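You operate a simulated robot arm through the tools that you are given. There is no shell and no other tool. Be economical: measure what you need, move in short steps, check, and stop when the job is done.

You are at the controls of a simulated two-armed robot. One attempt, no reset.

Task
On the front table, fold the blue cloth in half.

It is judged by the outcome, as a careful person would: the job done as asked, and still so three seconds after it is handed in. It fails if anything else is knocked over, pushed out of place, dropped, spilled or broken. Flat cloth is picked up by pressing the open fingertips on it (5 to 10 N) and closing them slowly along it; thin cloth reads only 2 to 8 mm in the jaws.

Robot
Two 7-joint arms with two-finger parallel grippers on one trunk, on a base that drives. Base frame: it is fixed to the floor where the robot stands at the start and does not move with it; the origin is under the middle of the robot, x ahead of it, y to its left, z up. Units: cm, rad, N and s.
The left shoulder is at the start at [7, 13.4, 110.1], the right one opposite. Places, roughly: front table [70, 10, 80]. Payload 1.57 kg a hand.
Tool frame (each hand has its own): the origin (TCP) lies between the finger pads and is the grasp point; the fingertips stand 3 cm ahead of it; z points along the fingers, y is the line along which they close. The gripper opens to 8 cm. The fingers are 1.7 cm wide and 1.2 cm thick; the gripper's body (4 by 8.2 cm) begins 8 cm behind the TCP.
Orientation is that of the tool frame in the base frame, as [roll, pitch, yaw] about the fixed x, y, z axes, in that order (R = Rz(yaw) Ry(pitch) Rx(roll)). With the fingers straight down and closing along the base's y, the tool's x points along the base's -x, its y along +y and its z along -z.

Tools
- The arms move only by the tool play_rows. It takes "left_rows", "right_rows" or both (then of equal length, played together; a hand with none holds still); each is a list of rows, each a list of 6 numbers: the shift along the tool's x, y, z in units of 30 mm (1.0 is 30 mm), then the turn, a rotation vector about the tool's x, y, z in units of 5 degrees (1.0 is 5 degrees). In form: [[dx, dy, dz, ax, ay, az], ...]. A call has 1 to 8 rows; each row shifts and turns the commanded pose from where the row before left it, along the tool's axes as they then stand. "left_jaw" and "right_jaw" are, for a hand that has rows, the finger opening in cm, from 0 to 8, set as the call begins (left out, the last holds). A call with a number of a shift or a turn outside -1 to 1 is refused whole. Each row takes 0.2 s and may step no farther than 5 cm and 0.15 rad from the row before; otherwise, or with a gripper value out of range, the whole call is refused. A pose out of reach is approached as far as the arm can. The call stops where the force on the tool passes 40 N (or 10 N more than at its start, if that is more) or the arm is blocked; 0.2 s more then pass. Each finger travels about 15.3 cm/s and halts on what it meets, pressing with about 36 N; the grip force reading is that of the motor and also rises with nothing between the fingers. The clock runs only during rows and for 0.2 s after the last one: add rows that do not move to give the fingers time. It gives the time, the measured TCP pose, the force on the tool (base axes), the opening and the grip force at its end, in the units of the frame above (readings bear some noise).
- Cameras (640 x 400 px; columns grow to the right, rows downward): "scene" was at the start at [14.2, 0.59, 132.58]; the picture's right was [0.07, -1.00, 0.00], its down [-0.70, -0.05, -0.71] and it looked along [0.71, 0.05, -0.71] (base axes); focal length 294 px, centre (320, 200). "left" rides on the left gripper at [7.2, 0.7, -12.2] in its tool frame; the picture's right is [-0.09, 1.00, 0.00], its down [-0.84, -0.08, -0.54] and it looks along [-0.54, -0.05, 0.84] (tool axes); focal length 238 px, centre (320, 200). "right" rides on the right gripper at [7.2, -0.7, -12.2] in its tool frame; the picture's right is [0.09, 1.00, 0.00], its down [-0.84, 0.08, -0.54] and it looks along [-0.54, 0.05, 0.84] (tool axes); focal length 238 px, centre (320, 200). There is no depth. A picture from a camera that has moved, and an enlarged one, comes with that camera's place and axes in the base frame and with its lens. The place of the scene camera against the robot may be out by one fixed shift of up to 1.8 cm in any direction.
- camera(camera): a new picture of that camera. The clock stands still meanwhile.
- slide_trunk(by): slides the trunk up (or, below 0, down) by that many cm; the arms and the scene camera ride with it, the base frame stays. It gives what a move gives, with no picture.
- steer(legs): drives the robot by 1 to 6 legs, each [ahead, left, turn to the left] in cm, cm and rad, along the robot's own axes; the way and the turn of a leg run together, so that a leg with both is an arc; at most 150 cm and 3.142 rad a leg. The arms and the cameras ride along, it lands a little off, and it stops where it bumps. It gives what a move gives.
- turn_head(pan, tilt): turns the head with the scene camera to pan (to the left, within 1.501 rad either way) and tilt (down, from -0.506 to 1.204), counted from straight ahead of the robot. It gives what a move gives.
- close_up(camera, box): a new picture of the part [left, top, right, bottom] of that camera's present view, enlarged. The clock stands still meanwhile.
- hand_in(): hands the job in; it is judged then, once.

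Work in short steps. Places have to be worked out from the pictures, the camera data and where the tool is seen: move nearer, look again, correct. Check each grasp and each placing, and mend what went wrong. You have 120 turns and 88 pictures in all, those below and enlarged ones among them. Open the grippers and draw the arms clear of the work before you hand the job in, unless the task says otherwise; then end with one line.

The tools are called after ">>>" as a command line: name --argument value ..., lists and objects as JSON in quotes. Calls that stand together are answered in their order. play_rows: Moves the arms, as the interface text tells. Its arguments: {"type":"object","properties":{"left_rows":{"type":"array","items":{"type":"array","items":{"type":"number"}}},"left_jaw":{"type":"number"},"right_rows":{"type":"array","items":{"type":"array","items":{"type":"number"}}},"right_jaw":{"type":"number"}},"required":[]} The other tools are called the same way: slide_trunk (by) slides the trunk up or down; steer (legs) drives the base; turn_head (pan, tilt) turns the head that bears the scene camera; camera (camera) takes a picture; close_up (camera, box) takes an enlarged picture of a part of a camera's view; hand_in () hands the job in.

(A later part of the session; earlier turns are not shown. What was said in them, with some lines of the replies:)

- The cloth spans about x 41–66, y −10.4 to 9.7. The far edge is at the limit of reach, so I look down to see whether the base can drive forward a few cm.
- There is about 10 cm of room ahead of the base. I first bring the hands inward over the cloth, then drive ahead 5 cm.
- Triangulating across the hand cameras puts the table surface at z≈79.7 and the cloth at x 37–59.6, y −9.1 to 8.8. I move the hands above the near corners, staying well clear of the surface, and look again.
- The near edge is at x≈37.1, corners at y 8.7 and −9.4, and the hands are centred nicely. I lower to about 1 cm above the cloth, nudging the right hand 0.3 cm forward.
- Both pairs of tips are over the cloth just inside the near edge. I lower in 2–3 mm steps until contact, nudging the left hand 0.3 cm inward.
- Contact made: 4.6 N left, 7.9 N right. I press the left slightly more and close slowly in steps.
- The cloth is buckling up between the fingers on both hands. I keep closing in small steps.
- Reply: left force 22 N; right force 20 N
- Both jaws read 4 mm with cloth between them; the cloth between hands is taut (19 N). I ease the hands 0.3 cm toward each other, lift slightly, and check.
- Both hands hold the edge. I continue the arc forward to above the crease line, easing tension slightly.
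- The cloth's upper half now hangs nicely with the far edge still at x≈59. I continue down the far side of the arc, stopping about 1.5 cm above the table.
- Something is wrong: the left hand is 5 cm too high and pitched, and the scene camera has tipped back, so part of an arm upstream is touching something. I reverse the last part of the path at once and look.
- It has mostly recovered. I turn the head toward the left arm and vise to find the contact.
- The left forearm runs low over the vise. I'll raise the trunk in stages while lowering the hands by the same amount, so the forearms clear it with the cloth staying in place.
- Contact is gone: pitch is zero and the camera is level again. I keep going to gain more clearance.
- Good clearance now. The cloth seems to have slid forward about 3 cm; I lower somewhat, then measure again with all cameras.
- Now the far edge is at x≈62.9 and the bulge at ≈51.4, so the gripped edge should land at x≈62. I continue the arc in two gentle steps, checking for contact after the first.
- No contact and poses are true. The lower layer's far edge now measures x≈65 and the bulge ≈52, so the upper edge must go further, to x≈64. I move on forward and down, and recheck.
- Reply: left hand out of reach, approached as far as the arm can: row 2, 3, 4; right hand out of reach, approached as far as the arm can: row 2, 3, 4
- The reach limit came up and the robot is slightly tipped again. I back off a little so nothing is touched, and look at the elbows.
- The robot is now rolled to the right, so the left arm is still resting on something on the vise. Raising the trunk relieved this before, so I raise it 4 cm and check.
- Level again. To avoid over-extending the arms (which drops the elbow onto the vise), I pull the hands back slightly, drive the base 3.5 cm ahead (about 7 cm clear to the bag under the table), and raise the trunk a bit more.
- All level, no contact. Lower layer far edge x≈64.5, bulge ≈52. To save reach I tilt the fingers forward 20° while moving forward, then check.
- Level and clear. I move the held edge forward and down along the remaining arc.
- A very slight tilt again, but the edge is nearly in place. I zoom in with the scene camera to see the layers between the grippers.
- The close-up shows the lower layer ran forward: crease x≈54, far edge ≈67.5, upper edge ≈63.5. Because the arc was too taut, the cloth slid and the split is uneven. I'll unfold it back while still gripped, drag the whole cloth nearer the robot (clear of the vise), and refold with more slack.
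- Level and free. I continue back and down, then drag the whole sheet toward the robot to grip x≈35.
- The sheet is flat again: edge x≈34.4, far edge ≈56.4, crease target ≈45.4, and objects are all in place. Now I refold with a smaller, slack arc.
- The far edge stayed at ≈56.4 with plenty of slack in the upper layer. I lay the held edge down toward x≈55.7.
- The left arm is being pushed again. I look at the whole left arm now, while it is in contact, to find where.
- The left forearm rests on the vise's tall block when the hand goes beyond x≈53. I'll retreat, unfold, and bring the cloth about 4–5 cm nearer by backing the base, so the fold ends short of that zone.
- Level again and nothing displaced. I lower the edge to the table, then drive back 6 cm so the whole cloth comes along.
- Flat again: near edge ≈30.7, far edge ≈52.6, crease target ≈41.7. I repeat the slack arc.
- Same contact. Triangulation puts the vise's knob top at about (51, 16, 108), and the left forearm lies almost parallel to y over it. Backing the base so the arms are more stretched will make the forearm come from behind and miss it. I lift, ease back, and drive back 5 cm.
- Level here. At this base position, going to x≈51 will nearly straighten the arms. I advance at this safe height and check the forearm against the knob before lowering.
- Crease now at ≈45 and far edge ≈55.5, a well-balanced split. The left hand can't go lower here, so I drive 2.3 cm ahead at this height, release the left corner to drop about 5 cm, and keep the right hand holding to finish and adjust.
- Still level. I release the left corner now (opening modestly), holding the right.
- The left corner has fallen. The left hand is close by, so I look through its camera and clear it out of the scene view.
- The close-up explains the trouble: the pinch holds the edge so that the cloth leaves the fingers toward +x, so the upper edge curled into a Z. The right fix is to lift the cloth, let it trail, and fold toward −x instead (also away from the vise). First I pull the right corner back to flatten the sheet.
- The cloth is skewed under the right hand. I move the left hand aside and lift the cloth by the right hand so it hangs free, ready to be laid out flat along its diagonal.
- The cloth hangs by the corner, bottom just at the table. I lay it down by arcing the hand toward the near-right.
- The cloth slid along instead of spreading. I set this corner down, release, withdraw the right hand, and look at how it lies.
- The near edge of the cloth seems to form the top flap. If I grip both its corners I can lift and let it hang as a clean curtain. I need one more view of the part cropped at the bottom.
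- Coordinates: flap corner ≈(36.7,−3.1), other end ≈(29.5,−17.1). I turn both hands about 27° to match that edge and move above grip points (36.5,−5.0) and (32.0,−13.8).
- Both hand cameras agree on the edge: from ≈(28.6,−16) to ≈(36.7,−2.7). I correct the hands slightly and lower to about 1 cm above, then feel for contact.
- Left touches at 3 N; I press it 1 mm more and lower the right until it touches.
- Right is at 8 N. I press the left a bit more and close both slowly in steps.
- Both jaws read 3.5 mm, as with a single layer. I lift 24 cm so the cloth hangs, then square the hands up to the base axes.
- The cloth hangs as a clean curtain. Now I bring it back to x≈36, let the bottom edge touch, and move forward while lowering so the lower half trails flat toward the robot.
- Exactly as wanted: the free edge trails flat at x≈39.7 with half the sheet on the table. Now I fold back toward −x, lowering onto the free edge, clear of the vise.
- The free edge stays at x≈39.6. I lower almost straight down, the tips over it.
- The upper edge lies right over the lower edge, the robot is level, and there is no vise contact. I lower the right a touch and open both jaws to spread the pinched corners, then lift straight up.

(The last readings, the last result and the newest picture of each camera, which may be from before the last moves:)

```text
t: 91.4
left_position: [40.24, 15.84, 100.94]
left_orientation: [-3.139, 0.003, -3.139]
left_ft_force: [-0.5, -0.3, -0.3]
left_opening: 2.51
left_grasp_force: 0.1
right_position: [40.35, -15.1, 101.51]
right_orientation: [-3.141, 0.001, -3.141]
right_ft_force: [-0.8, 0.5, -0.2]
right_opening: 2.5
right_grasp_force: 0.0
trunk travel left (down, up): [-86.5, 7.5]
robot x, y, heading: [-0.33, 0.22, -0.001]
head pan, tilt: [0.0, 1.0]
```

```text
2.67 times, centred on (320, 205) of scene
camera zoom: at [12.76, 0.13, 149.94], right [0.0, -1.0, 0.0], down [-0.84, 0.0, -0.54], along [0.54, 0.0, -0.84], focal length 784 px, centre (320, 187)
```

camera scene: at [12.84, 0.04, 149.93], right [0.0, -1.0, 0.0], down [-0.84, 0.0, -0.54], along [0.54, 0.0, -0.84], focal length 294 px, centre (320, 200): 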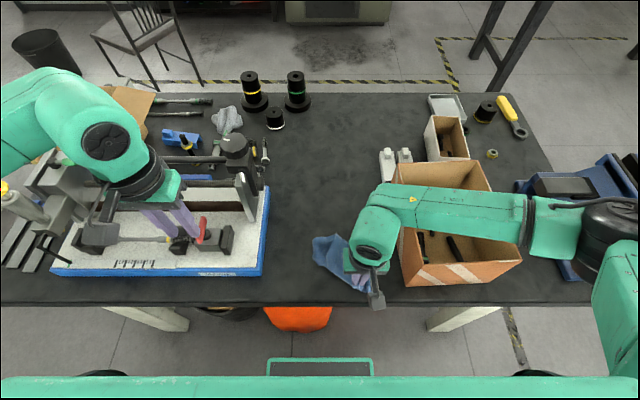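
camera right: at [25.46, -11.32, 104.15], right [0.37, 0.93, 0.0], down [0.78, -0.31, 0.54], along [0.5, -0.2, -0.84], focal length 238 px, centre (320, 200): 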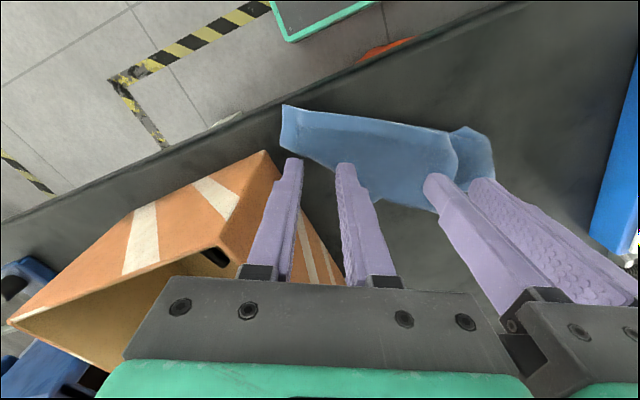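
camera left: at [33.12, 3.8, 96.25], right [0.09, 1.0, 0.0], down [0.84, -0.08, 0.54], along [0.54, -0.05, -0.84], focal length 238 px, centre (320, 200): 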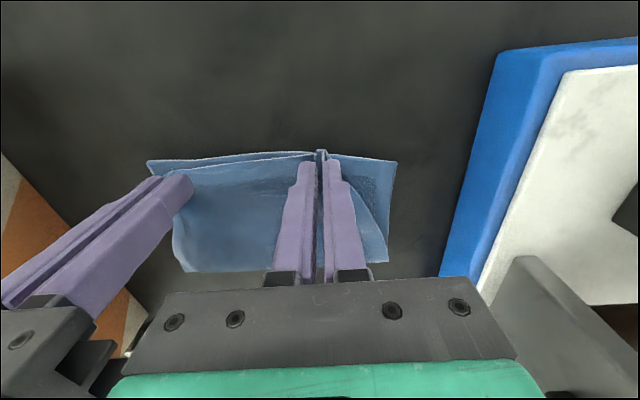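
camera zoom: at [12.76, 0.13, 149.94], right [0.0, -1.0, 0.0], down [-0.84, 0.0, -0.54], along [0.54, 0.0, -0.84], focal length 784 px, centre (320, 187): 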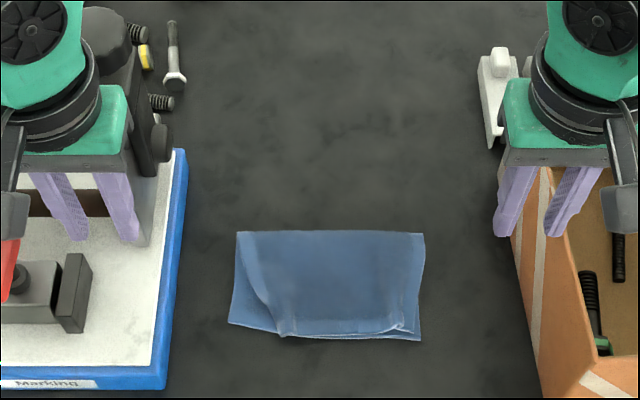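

A neat fold overall, but the upper left corner looks gathered inward. I take a closer look.

>>> close_up --camera "scene" --box '[276, 208, 372, 268]'

```text
6.67 times, centred on (324, 238) of scene
camera zoom: at [12.76, 0.13, 149.94], right [0.0, -1.0, 0.0], down [-0.84, 0.0, -0.54], along [0.54, 0.0, -0.84], focal length 1960 px, centre (293, -53)
```

zoom: 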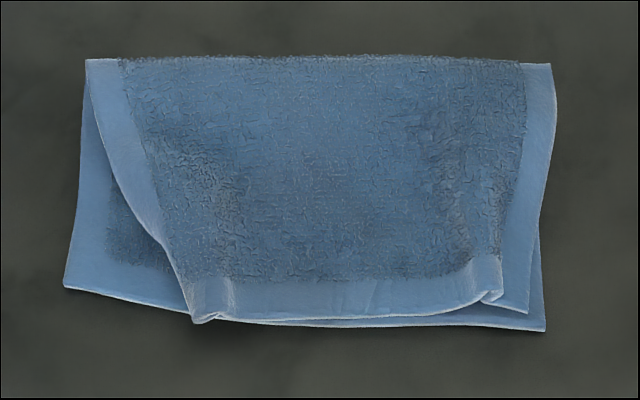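

The right corner is nearly perfect, but the upper left corner (≈39.3, 3.6) is drawn in from the lower one (≈40.5, 8.8). I'll pin the cloth with the right fingertips and slide the top left corner outward with light pressure from the left. First, both hover above.

>>> play_rows --left_rows '[[-0.031, -0.724, 0.867, 0, 0, 0], [-0.031, -0.724, 0.867, 0, 0, 0], [-0.031, -0.724, 0.867, 0, 0, 0], [-0.031, -0.724, 0.867, 0, 0, 0], [-0.031, -0.724, 0.867, 0, 0, 0], [-0.031, -0.724, 0.867, 0, 0, 0], [0, 0, 0, 0, 0, 0]]' --right_rows '[[-0.258, 0.45, 0.9, 0, 0, 0], [-0.258, 0.45, 0.9, 0, 0, 0], [-0.258, 0.45, 0.9, 0, 0, 0], [-0.258, 0.45, 0.9, 0, 0, 0], [-0.258, 0.45, 0.9, 0, 0, 0], [-0.258, 0.45, 0.9, 0, 0, 0], [0, 0, 0.2, 0, 0, 0]]' --left_jaw 0.4 --right_jaw 3

>>> play_rows --left_rows '[[0, 0, 0.1, 0, 0, 0], [0, 0, 0.1, 0, 0, 0], [0, 0, 0, 0, 0, 0]]' --right_rows '[[0, 0, 0.1, 0, 0, 0], [0, 0, 0.1, 0, 0, 0], [0, 0, 0, 0, 0, 0]]'

```text
t: 93.0
left_position: [40.8, 2.63, 85.29]
left_orientation: [-3.141, 0.002, -3.141]
left_ft_force: [-0.3, -0.3, 0.4]
left_opening: 0.39
left_grasp_force: 0.0
right_position: [45.01, -7.01, 84.58]
right_orientation: [-3.141, 0.003, 3.141]
right_ft_force: [0.1, 0.1, -0.6]
right_opening: 3.02
right_grasp_force: 0.1
trunk travel left (down, up): [-86.5, 7.5]
robot x, y, heading: [-0.2, 0.18, 0.002]
head pan, tilt: [0.0, 1.0]
```

```text
t: 93.8
left_position: [40.82, 2.69, 84.73]
left_orientation: [3.141, 0.0, -3.139]
left_ft_force: [-0.5, 0.0, -0.9]
left_opening: 0.4
left_grasp_force: 0.0
right_position: [44.99, -7.13, 84.08]
right_orientation: [3.141, -0.001, 3.141]
right_ft_force: [0.5, 0.5, 0.8]
right_opening: 2.94
right_grasp_force: 0.1
trunk travel left (down, up): [-86.5, 7.5]
robot x, y, heading: [-0.09, 0.07, 0.001]
head pan, tilt: [0.0, 1.0]
```

Not yet in firm contact; I keep feeling down in 1–2 mm steps.

>>> play_rows --left_rows '[[0, 0, 0.1, 0, 0, 0], [0, 0, 0.1, 0, 0, 0], [0, 0, 0, 0, 0, 0]]' --right_rows '[[0, 0, 0.1, 0, 0, 0], [0, 0, 0.05, 0, 0, 0], [0, 0, 0, 0, 0, 0]]'

```text
t: 94.6
left_position: [41.01, 2.62, 84.21]
left_orientation: [-3.14, 0.002, -3.141]
left_ft_force: [0.0, 0.4, 0.7]
left_opening: 0.38
left_grasp_force: 0.1
right_position: [44.88, -7.09, 83.7]
right_orientation: [-3.141, 0.002, 3.141]
right_ft_force: [-0.1, -0.4, 4.4]
right_opening: 2.98
right_grasp_force: 0.0
trunk travel left (down, up): [-86.5, 7.5]
robot x, y, heading: [-0.31, 0.11, -0.001]
head pan, tilt: [0.0, 1.0]
```

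>>> play_rows --left_rows '[[0, 0, 0.08, 0, 0, 0], [0, 0, 0.05, 0, 0, 0], [0, 0, 0, 0, 0, 0]]' --right_rows '[[0, 0, 0.05, 0, 0, 0], [0, 0, 0, 0, 0, 0], [0, 0, 0, 0, 0, 0]]'

```text
t: 95.4
left_position: [40.69, 2.73, 83.87]
left_orientation: [-3.141, 0.001, -3.137]
left_ft_force: [-0.9, -0.6, 5.4]
left_opening: 0.39
left_grasp_force: 0.0
right_position: [44.92, -6.96, 83.55]
right_orientation: [3.14, 0.005, -3.141]
right_ft_force: [2.3, -0.5, 9.6]
right_opening: 2.95
right_grasp_force: 0.0
trunk travel left (down, up): [-86.5, 7.5]
robot x, y, heading: [-0.19, 0.07, 0.002]
head pan, tilt: [0.0, 1.0]
```

Left presses at 5 N, right pins at 10 N. I slide the left slowly outward by 4.5 cm, then lift and look.

>>> play_rows --left_rows '[[-0.04, 0.22, 0, 0, 0, 0], [-0.04, 0.22, 0, 0, 0, 0], [-0.04, 0.22, 0, 0, 0, 0], [-0.04, 0.22, 0, 0, 0, 0], [-0.04, 0.22, 0, 0, 0, 0], [-0.04, 0.22, 0, 0, 0, 0], [-0.04, 0.2, 0, 0, 0, 0], [0, 0, 0, 0, 0, 0]]'

>>> play_rows --left_rows '[[0, 0, -0.3, 0, 0, 0], [0, 0, -0.9, 0, 0, 0], [0.3, 0.3, -0.9, 0, 0, 0], [0.6, 0.6, -0.9, 0, 0, 0], [0.6, 0.6, -0.9, 0, 0, 0], [0.6, 0.6, -0.9, 0, 0, 0]]'

>>> close_up --camera "scene" --box '[268, 200, 380, 270]'

```text
t: 97.2
left_position: [41.66, 7.34, 83.68]
left_orientation: [-3.14, 0.005, -3.14]
left_ft_force: [0.4, -2.0, 3.5]
left_opening: 0.63
left_grasp_force: 0.9
right_position: [44.92, -7.05, 83.59]
right_orientation: [3.14, 0.004, 3.141]
right_ft_force: [1.5, 2.7, 11.2]
right_opening: 3.0
right_grasp_force: 0.1
trunk travel left (down, up): [-86.5, 7.5]
robot x, y, heading: [-0.11, -0.39, -0.002]
head pan, tilt: [0.0, 1.0]
```

```text
t: 98.6
left_position: [35.15, 13.72, 98.24]
left_orientation: [-3.141, 0.005, -3.14]
left_ft_force: [-0.3, 0.3, -0.6]
left_opening: 0.39
left_grasp_force: 0.2
right_position: [44.92, -7.03, 83.44]
right_orientation: [-3.139, 0.005, 3.14]
right_ft_force: [0.2, 0.3, 11.2]
right_opening: 2.98
right_grasp_force: 0.1
trunk travel left (down, up): [-86.5, 7.5]
robot x, y, heading: [-0.59, -0.02, 0.001]
head pan, tilt: [0.0, 1.0]
```

```text
5.71 times, centred on (324, 235) of scene
camera zoom: at [12.55, 0.16, 149.95], right [0.0, -1.0, 0.0], down [-0.84, 0.0, -0.54], along [0.54, 0.0, -0.84], focal length 1680 px, centre (297, 0)
```

zoom: 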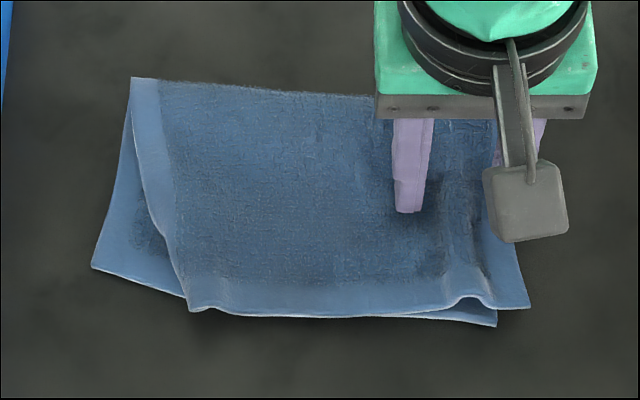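

Better, but the left upper corner (≈39.4, 4.9) still sits ~4.5 cm in from the lower one (≈41.4, 9.4). I'll pinch just the top corner diagonally, carry it out, and lay it down, while the right hand keeps pinning. First, turn and approach.

>>> play_rows --left_rows '[[0, 0, 0, 0, 0, 1], [0, 0, 0, 0, 0, 1], [0, 0, 0, 0, 0, 1], [0, 0, 0, 0, 0, 1], [0, 0, 0, 0, 0, 1], [0, 0, 0, 0, 0, 1], [0, 0, 0, 0, 0, 1], [0, 0, 0, 0, 0, 1]]' --left_jaw 2.2

>>> play_rows --left_rows '[[-0.605, -0.232, 0.733, 0, 0, 0], [-0.605, -0.232, 0.733, 0, 0, 0], [-0.605, -0.232, 0.733, 0, 0, 0], [-0.605, -0.232, 0.733, 0, 0, 0], [-0.605, -0.232, 0.733, 0, 0, 0], [-0.605, -0.232, 0.733, 0, 0, 0], [0, 0, 0, 0, 0, 0]]'

>>> camera --camera "left"

```text
t: 100.4
left_position: [35.27, 13.53, 98.26]
left_orientation: [-3.141, 0.001, 2.445]
left_ft_force: [0.7, 1.1, -0.7]
left_opening: 2.21
left_grasp_force: 0.2
right_position: [44.89, -7.1, 83.52]
right_orientation: [-3.141, 0.003, -3.141]
right_ft_force: [-0.7, -0.2, 12.4]
right_opening: 2.99
right_grasp_force: 0.0
trunk travel left (down, up): [-86.5, 7.5]
robot x, y, heading: [-0.51, 0.16, 0.004]
head pan, tilt: [0.0, 1.0]
```

```text
t: 102.0
left_position: [40.68, 3.28, 84.95]
left_orientation: [-3.141, 0.004, 2.446]
left_ft_force: [-0.5, 0.1, -0.2]
left_opening: 2.2
left_grasp_force: 0.0
right_position: [44.93, -7.01, 83.57]
right_orientation: [3.141, 0.003, 3.141]
right_ft_force: [-0.9, 0.0, 11.7]
right_opening: 2.99
right_grasp_force: 0.1
trunk travel left (down, up): [-86.5, 7.5]
robot x, y, heading: [-0.12, 0.23, 0.006]
head pan, tilt: [0.0, 1.0]
```

```text
2 pictures are left
camera left: at [35.72, 8.56, 97.11], right [0.71, 0.7, 0.0], down [0.59, -0.6, 0.54], along [0.38, -0.39, -0.84], focal length 238 px, centre (320, 200)
```

left: 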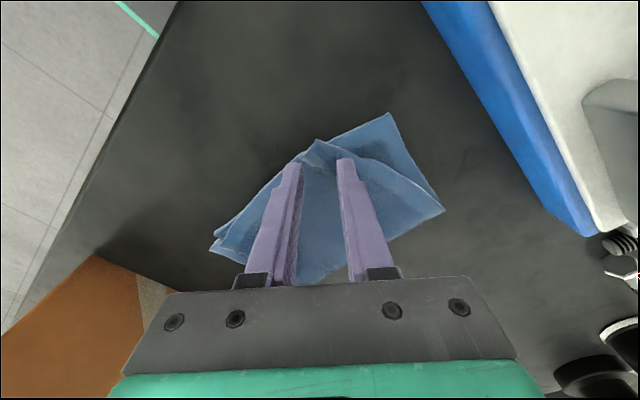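

The fingers straddle the top layer's corner just as planned. I lower gently to contact.

>>> play_rows --left_rows '[[0, 0, 0.1, 0, 0, 0], [0, 0, 0.1, 0, 0, 0], [0, 0, 0.08, 0, 0, 0], [0, 0, 0, 0, 0, 0]]'

```text
t: 103.0
left_position: [40.84, 3.38, 84.19]
left_orientation: [-3.14, 0.004, 2.444]
left_ft_force: [-0.3, 0.2, 1.6]
left_opening: 2.15
left_grasp_force: 0.0
right_position: [44.85, -7.05, 83.56]
right_orientation: [3.141, 0.005, -3.141]
right_ft_force: [-1.0, -0.3, 11.5]
right_opening: 2.98
right_grasp_force: 0.0
trunk travel left (down, up): [-86.5, 7.5]
robot x, y, heading: [-0.16, -0.2, 0.001]
head pan, tilt: [0.0, 1.0]
```

Just touching. I press 1 mm more and close slowly.

>>> play_rows --left_rows '[[0, 0, 0.06, 0, 0, 0], [0, 0, 0, 0, 0, 0]]' --left_jaw 1.8

>>> play_rows --left_rows '[[0, 0, 0, 0, 0, 0]]' --left_jaw 1.4

>>> play_rows --left_rows '[[0, 0, 0, 0, 0, 0]]' --left_jaw 1.0

>>> play_rows --left_rows '[[0, 0, 0, 0, 0, 0]]' --left_jaw 0.6

>>> play_rows --left_rows '[[0, 0, 0, 0, 0, 0], [0, 0, 0, 0, 0, 0]]' --left_jaw 0

```text
t: 103.6
left_position: [40.87, 3.35, 83.88]
left_orientation: [3.142, 0.003, 2.444]
left_ft_force: [-0.2, -0.5, 0.8]
left_opening: 1.74
left_grasp_force: 0.0
right_position: [44.86, -6.98, 83.45]
right_orientation: [-3.141, 0.004, -3.141]
right_ft_force: [-0.3, 0.9, 10.4]
right_opening: 2.98
right_grasp_force: 0.0
trunk travel left (down, up): [-86.5, 7.5]
robot x, y, heading: [-0.17, -0.02, 0.002]
head pan, tilt: [0.0, 1.0]
```

```text
t: 104.0
left_position: [40.88, 3.34, 84.07]
left_orientation: [3.141, 0.003, 2.445]
left_ft_force: [0.8, -0.4, 0.6]
left_opening: 1.37
left_grasp_force: 0.0
right_position: [44.74, -7.03, 83.49]
right_orientation: [3.141, 0.004, -3.141]
right_ft_force: [0.0, 0.3, 11.2]
right_opening: 2.96
right_grasp_force: 0.0
trunk travel left (down, up): [-86.5, 7.5]
robot x, y, heading: [-0.15, -0.17, -0.007]
head pan, tilt: [0.0, 1.0]
```

```text
t: 104.4
left_position: [40.89, 3.36, 83.95]
left_orientation: [-3.14, 0.002, 2.444]
left_ft_force: [-0.1, -0.2, 1.4]
left_opening: 0.97
left_grasp_force: 0.1
right_position: [44.84, -6.92, 83.49]
right_orientation: [3.141, 0.002, -3.141]
right_ft_force: [0.3, -0.2, 11.8]
right_opening: 2.98
right_grasp_force: 0.2
trunk travel left (down, up): [-86.5, 7.5]
robot x, y, heading: [-0.62, 0.17, -0.003]
head pan, tilt: [0.0, 1.0]
```

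```text
t: 104.8
left_position: [40.88, 3.3, 84.08]
left_orientation: [-3.141, 0.002, 2.444]
left_ft_force: [0.1, 0.7, 1.3]
left_opening: 0.62
left_grasp_force: 0.3
right_position: [44.9, -7.05, 83.62]
right_orientation: [-3.141, 0.004, 3.14]
right_ft_force: [-0.4, 0.5, 11.8]
right_opening: 2.97
right_grasp_force: 0.1
trunk travel left (down, up): [-86.5, 7.5]
robot x, y, heading: [-0.07, -0.1, 0.005]
head pan, tilt: [0.0, 1.0]
```

```text
t: 105.4
left_position: [41.03, 3.29, 83.95]
left_orientation: [3.142, 0.004, 2.446]
left_ft_force: [0.2, 0.2, 1.8]
left_opening: 0.3
left_grasp_force: 24.1
right_position: [44.92, -7.12, 83.57]
right_orientation: [3.141, 0.0, 3.141]
right_ft_force: [0.0, 0.7, 11.6]
right_opening: 2.96
right_grasp_force: 0.1
trunk travel left (down, up): [-86.5, 7.5]
robot x, y, heading: [0.03, -0.08, 0.001]
head pan, tilt: [0.0, 1.0]
```

Opening 3 mm with grip force, so the top corner is likely held. I lift slightly, carry it 1.8 cm forward and 4.2 cm left, and check the reading.

>>> play_rows --left_rows '[[0, 0, -0.3, 0, 0, 0], [0, 0, -0.2, 0, 0, 0], [0.088, 0.29, 0, 0, 0, 0], [0.088, 0.29, 0, 0, 0, 0], [0.088, 0.29, 0, 0, 0, 0], [0.088, 0.29, 0, 0, 0, 0], [0.088, 0.29, 0, 0, 0, 0], [0, 0, 0, 0, 0, 0]]'

>>> close_up --camera "scene" --box '[268, 200, 380, 270]'

```text
t: 107.2
left_position: [42.6, 7.51, 85.38]
left_orientation: [3.139, 0.0, 2.445]
left_ft_force: [1.5, -7.3, -1.2]
left_opening: 0.27
left_grasp_force: 23.7
right_position: [44.88, -7.08, 83.52]
right_orientation: [3.141, 0.001, 3.141]
right_ft_force: [-1.1, 4.5, 12.0]
right_opening: 2.97
right_grasp_force: 0.2
trunk travel left (down, up): [-86.5, 7.5]
robot x, y, heading: [-0.02, -0.14, 0.002]
head pan, tilt: [0.0, 1.0]
```

```text
5.71 times, centred on (324, 235) of scene
camera zoom: at [12.67, -0.03, 149.95], right [0.0, -1.0, 0.0], down [-0.84, 0.0, -0.54], along [0.54, 0.0, -0.84], focal length 1680 px, centre (297, 0)
```

zoom: 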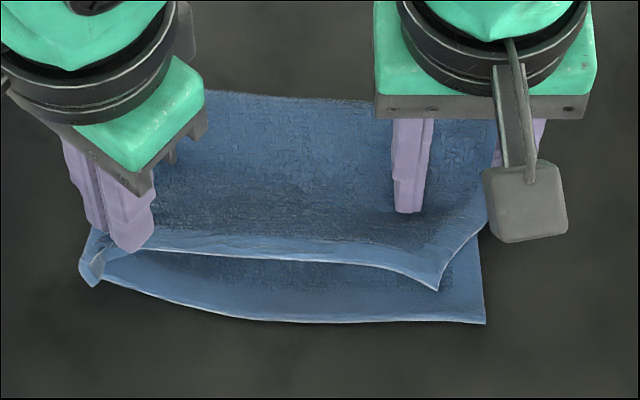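

The corner is held and now lies over the lower corner, pulled a bit taut. I ease back about 1 cm while lowering, then open to release and lift away.

>>> play_rows --left_rows '[[-0.02, -0.11, 0.14, 0, 0, 0], [-0.02, -0.11, 0.14, 0, 0, 0], [-0.02, -0.11, 0.14, 0, 0, 0], [0, 0, 0, 0, 0, 0]]'

>>> play_rows --left_rows '[[0, 0, 0, 0, 0, 0], [0, 0, 0, 0, 0, 0], [0, 0, 0, 0, 0, 0]]' --left_jaw 2.4

>>> play_rows --left_rows '[[0, 0, -0.4, 0, 0, 0], [0, 0, -0.9, 0, 0, 0], [0, 0, -0.9, 0, 0, 0], [0.5, 0.3, -0.9, 0, 0, 0], [0.8, 0.3, -0.9, 0, 0, 0], [0.8, 0.3, -0.9, 0, 0, 0]]' --right_rows '[[0, 0, -0.4, 0, 0, 0], [0, 0, -0.9, 0, 0, 0], [0, 0, -0.9, 0, 0, 0], [0.2, -0.6, -0.9, 0, 0, 0], [0.2, -0.8, -0.9, 0, 0, 0], [0.2, -0.8, -0.9, 0, 0, 0]]'

>>> camera --camera "scene"

```text
t: 108.2
left_position: [42.29, 6.76, 84.19]
left_orientation: [3.138, 0.002, 2.446]
left_ft_force: [0.9, -1.4, 1.3]
left_opening: 0.31
left_grasp_force: 24.0
right_position: [44.86, -7.09, 83.5]
right_orientation: [-3.141, 0.003, 3.142]
right_ft_force: [-0.9, 1.6, 10.9]
right_opening: 2.91
right_grasp_force: 0.1
trunk travel left (down, up): [-86.5, 7.5]
robot x, y, heading: [-0.41, 0.11, -0.002]
head pan, tilt: [0.0, 1.0]
```

```text
t: 109.0
left_position: [42.26, 6.65, 84.17]
left_orientation: [3.141, 0.005, 2.444]
left_ft_force: [-0.2, -0.1, 0.8]
left_opening: 2.38
left_grasp_force: 0.0
right_position: [44.72, -7.04, 83.45]
right_orientation: [3.141, 0.002, -3.14]
right_ft_force: [0.4, -0.4, 10.4]
right_opening: 2.92
right_grasp_force: 0.1
trunk travel left (down, up): [-86.5, 7.5]
robot x, y, heading: [-0.47, -0.05, -0.001]
head pan, tilt: [0.0, 1.0]
```

```text
t: 110.4
left_position: [39.03, 12.7, 99.1]
left_orientation: [3.14, 0.004, 2.445]
left_ft_force: [-0.4, 0.4, 0.0]
left_opening: 2.39
left_grasp_force: 0.1
right_position: [42.89, -13.79, 98.18]
right_orientation: [3.141, 0.001, 3.139]
right_ft_force: [0.3, -0.2, 0.2]
right_opening: 3.02
right_grasp_force: 0.0
trunk travel left (down, up): [-86.5, 7.5]
robot x, y, heading: [-0.23, -0.46, -0.002]
head pan, tilt: [0.0, 1.0]
```

```text
0 pictures are left
camera scene: at [12.6, 0.02, 149.95], right [0.0, -1.0, 0.0], down [-0.84, 0.0, -0.54], along [0.54, 0.0, -0.84], focal length 294 px, centre (320, 200)
```

scene: 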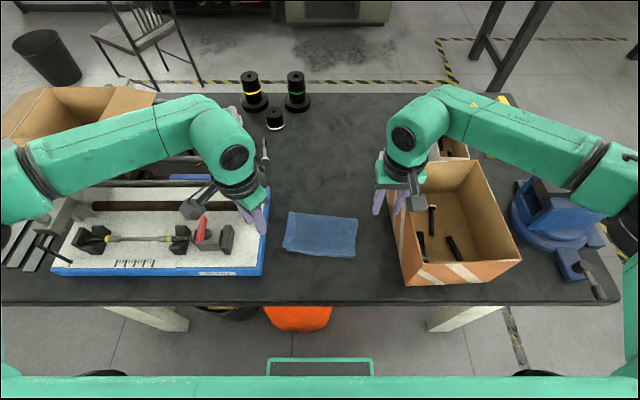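

The cloth is now a neat half-size rectangle and everything else stands in place. I raise both arms clear, open the grippers, and let it settle.

>>> play_rows --left_rows '[[0, 0, -1, 0, 0, 0], [0, 0, -1, 0, 0, 0], [0, 0, -1, 0, 0, 0], [0, 0, -0.6, 0, 0, 0], [0, 0, 0, 0, 0, 0]]' --right_rows '[[0, 0, -1, 0, 0, 0], [0, 0, -1, 0, 0, 0], [0, 0, -1, 0, 0, 0], [0, 0, -0.6, 0, 0, 0], [0, 0, 0, 0, 0, 0]]'

>>> play_rows --left_rows '[[0, 0, 0, 0, 0, 0], [0, 0, 0, 0, 0, 0], [0, 0, 0, 0, 0, 0]]' --right_rows '[[0, 0, 0, 0, 0, 0], [0, 0, 0, 0, 0, 0], [0, 0, 0, 0, 0, 0]]' --left_jaw 8 --right_jaw 8

```text
t: 111.6
left_position: [39.33, 12.88, 109.67]
left_orientation: [-3.141, 0.002, 2.444]
left_ft_force: [-0.4, -0.1, 0.0]
left_opening: 2.39
left_grasp_force: 0.0
right_position: [43.07, -13.76, 108.92]
right_orientation: [-3.141, -0.002, -3.14]
right_ft_force: [-0.6, -0.4, 0.4]
right_opening: 2.99
right_grasp_force: 0.1
trunk travel left (down, up): [-86.5, 7.5]
robot x, y, heading: [0.06, -0.17, 0.0]
head pan, tilt: [0.0, 1.0]
```

```text
t: 112.4
left_position: [39.14, 12.96, 109.67]
left_orientation: [-3.141, 0.004, 2.446]
left_ft_force: [1.1, 0.4, 0.1]
left_opening: 7.99
left_grasp_force: 0.0
right_position: [43.18, -13.75, 108.82]
right_orientation: [3.141, -0.001, 3.14]
right_ft_force: [0.1, 0.3, 1.4]
right_opening: 7.99
right_grasp_force: 0.0
trunk travel left (down, up): [-86.5, 7.5]
robot x, y, heading: [-0.14, -0.17, -0.003]
head pan, tilt: [0.0, 1.0]
```

The cloth is folded, the grippers are open and the arms are clear, so I hand it in.

>>> hand_in

```text
The job is handed in.
```

The blue cloth is folded in half on the front table, a few cm nearer the robot than it started, with its edges and corners lined up to within a centimetre or two. During earlier attempts the left forearm pressed against the vise several times, but in the last picture nothing on the table looks moved or knocked over.
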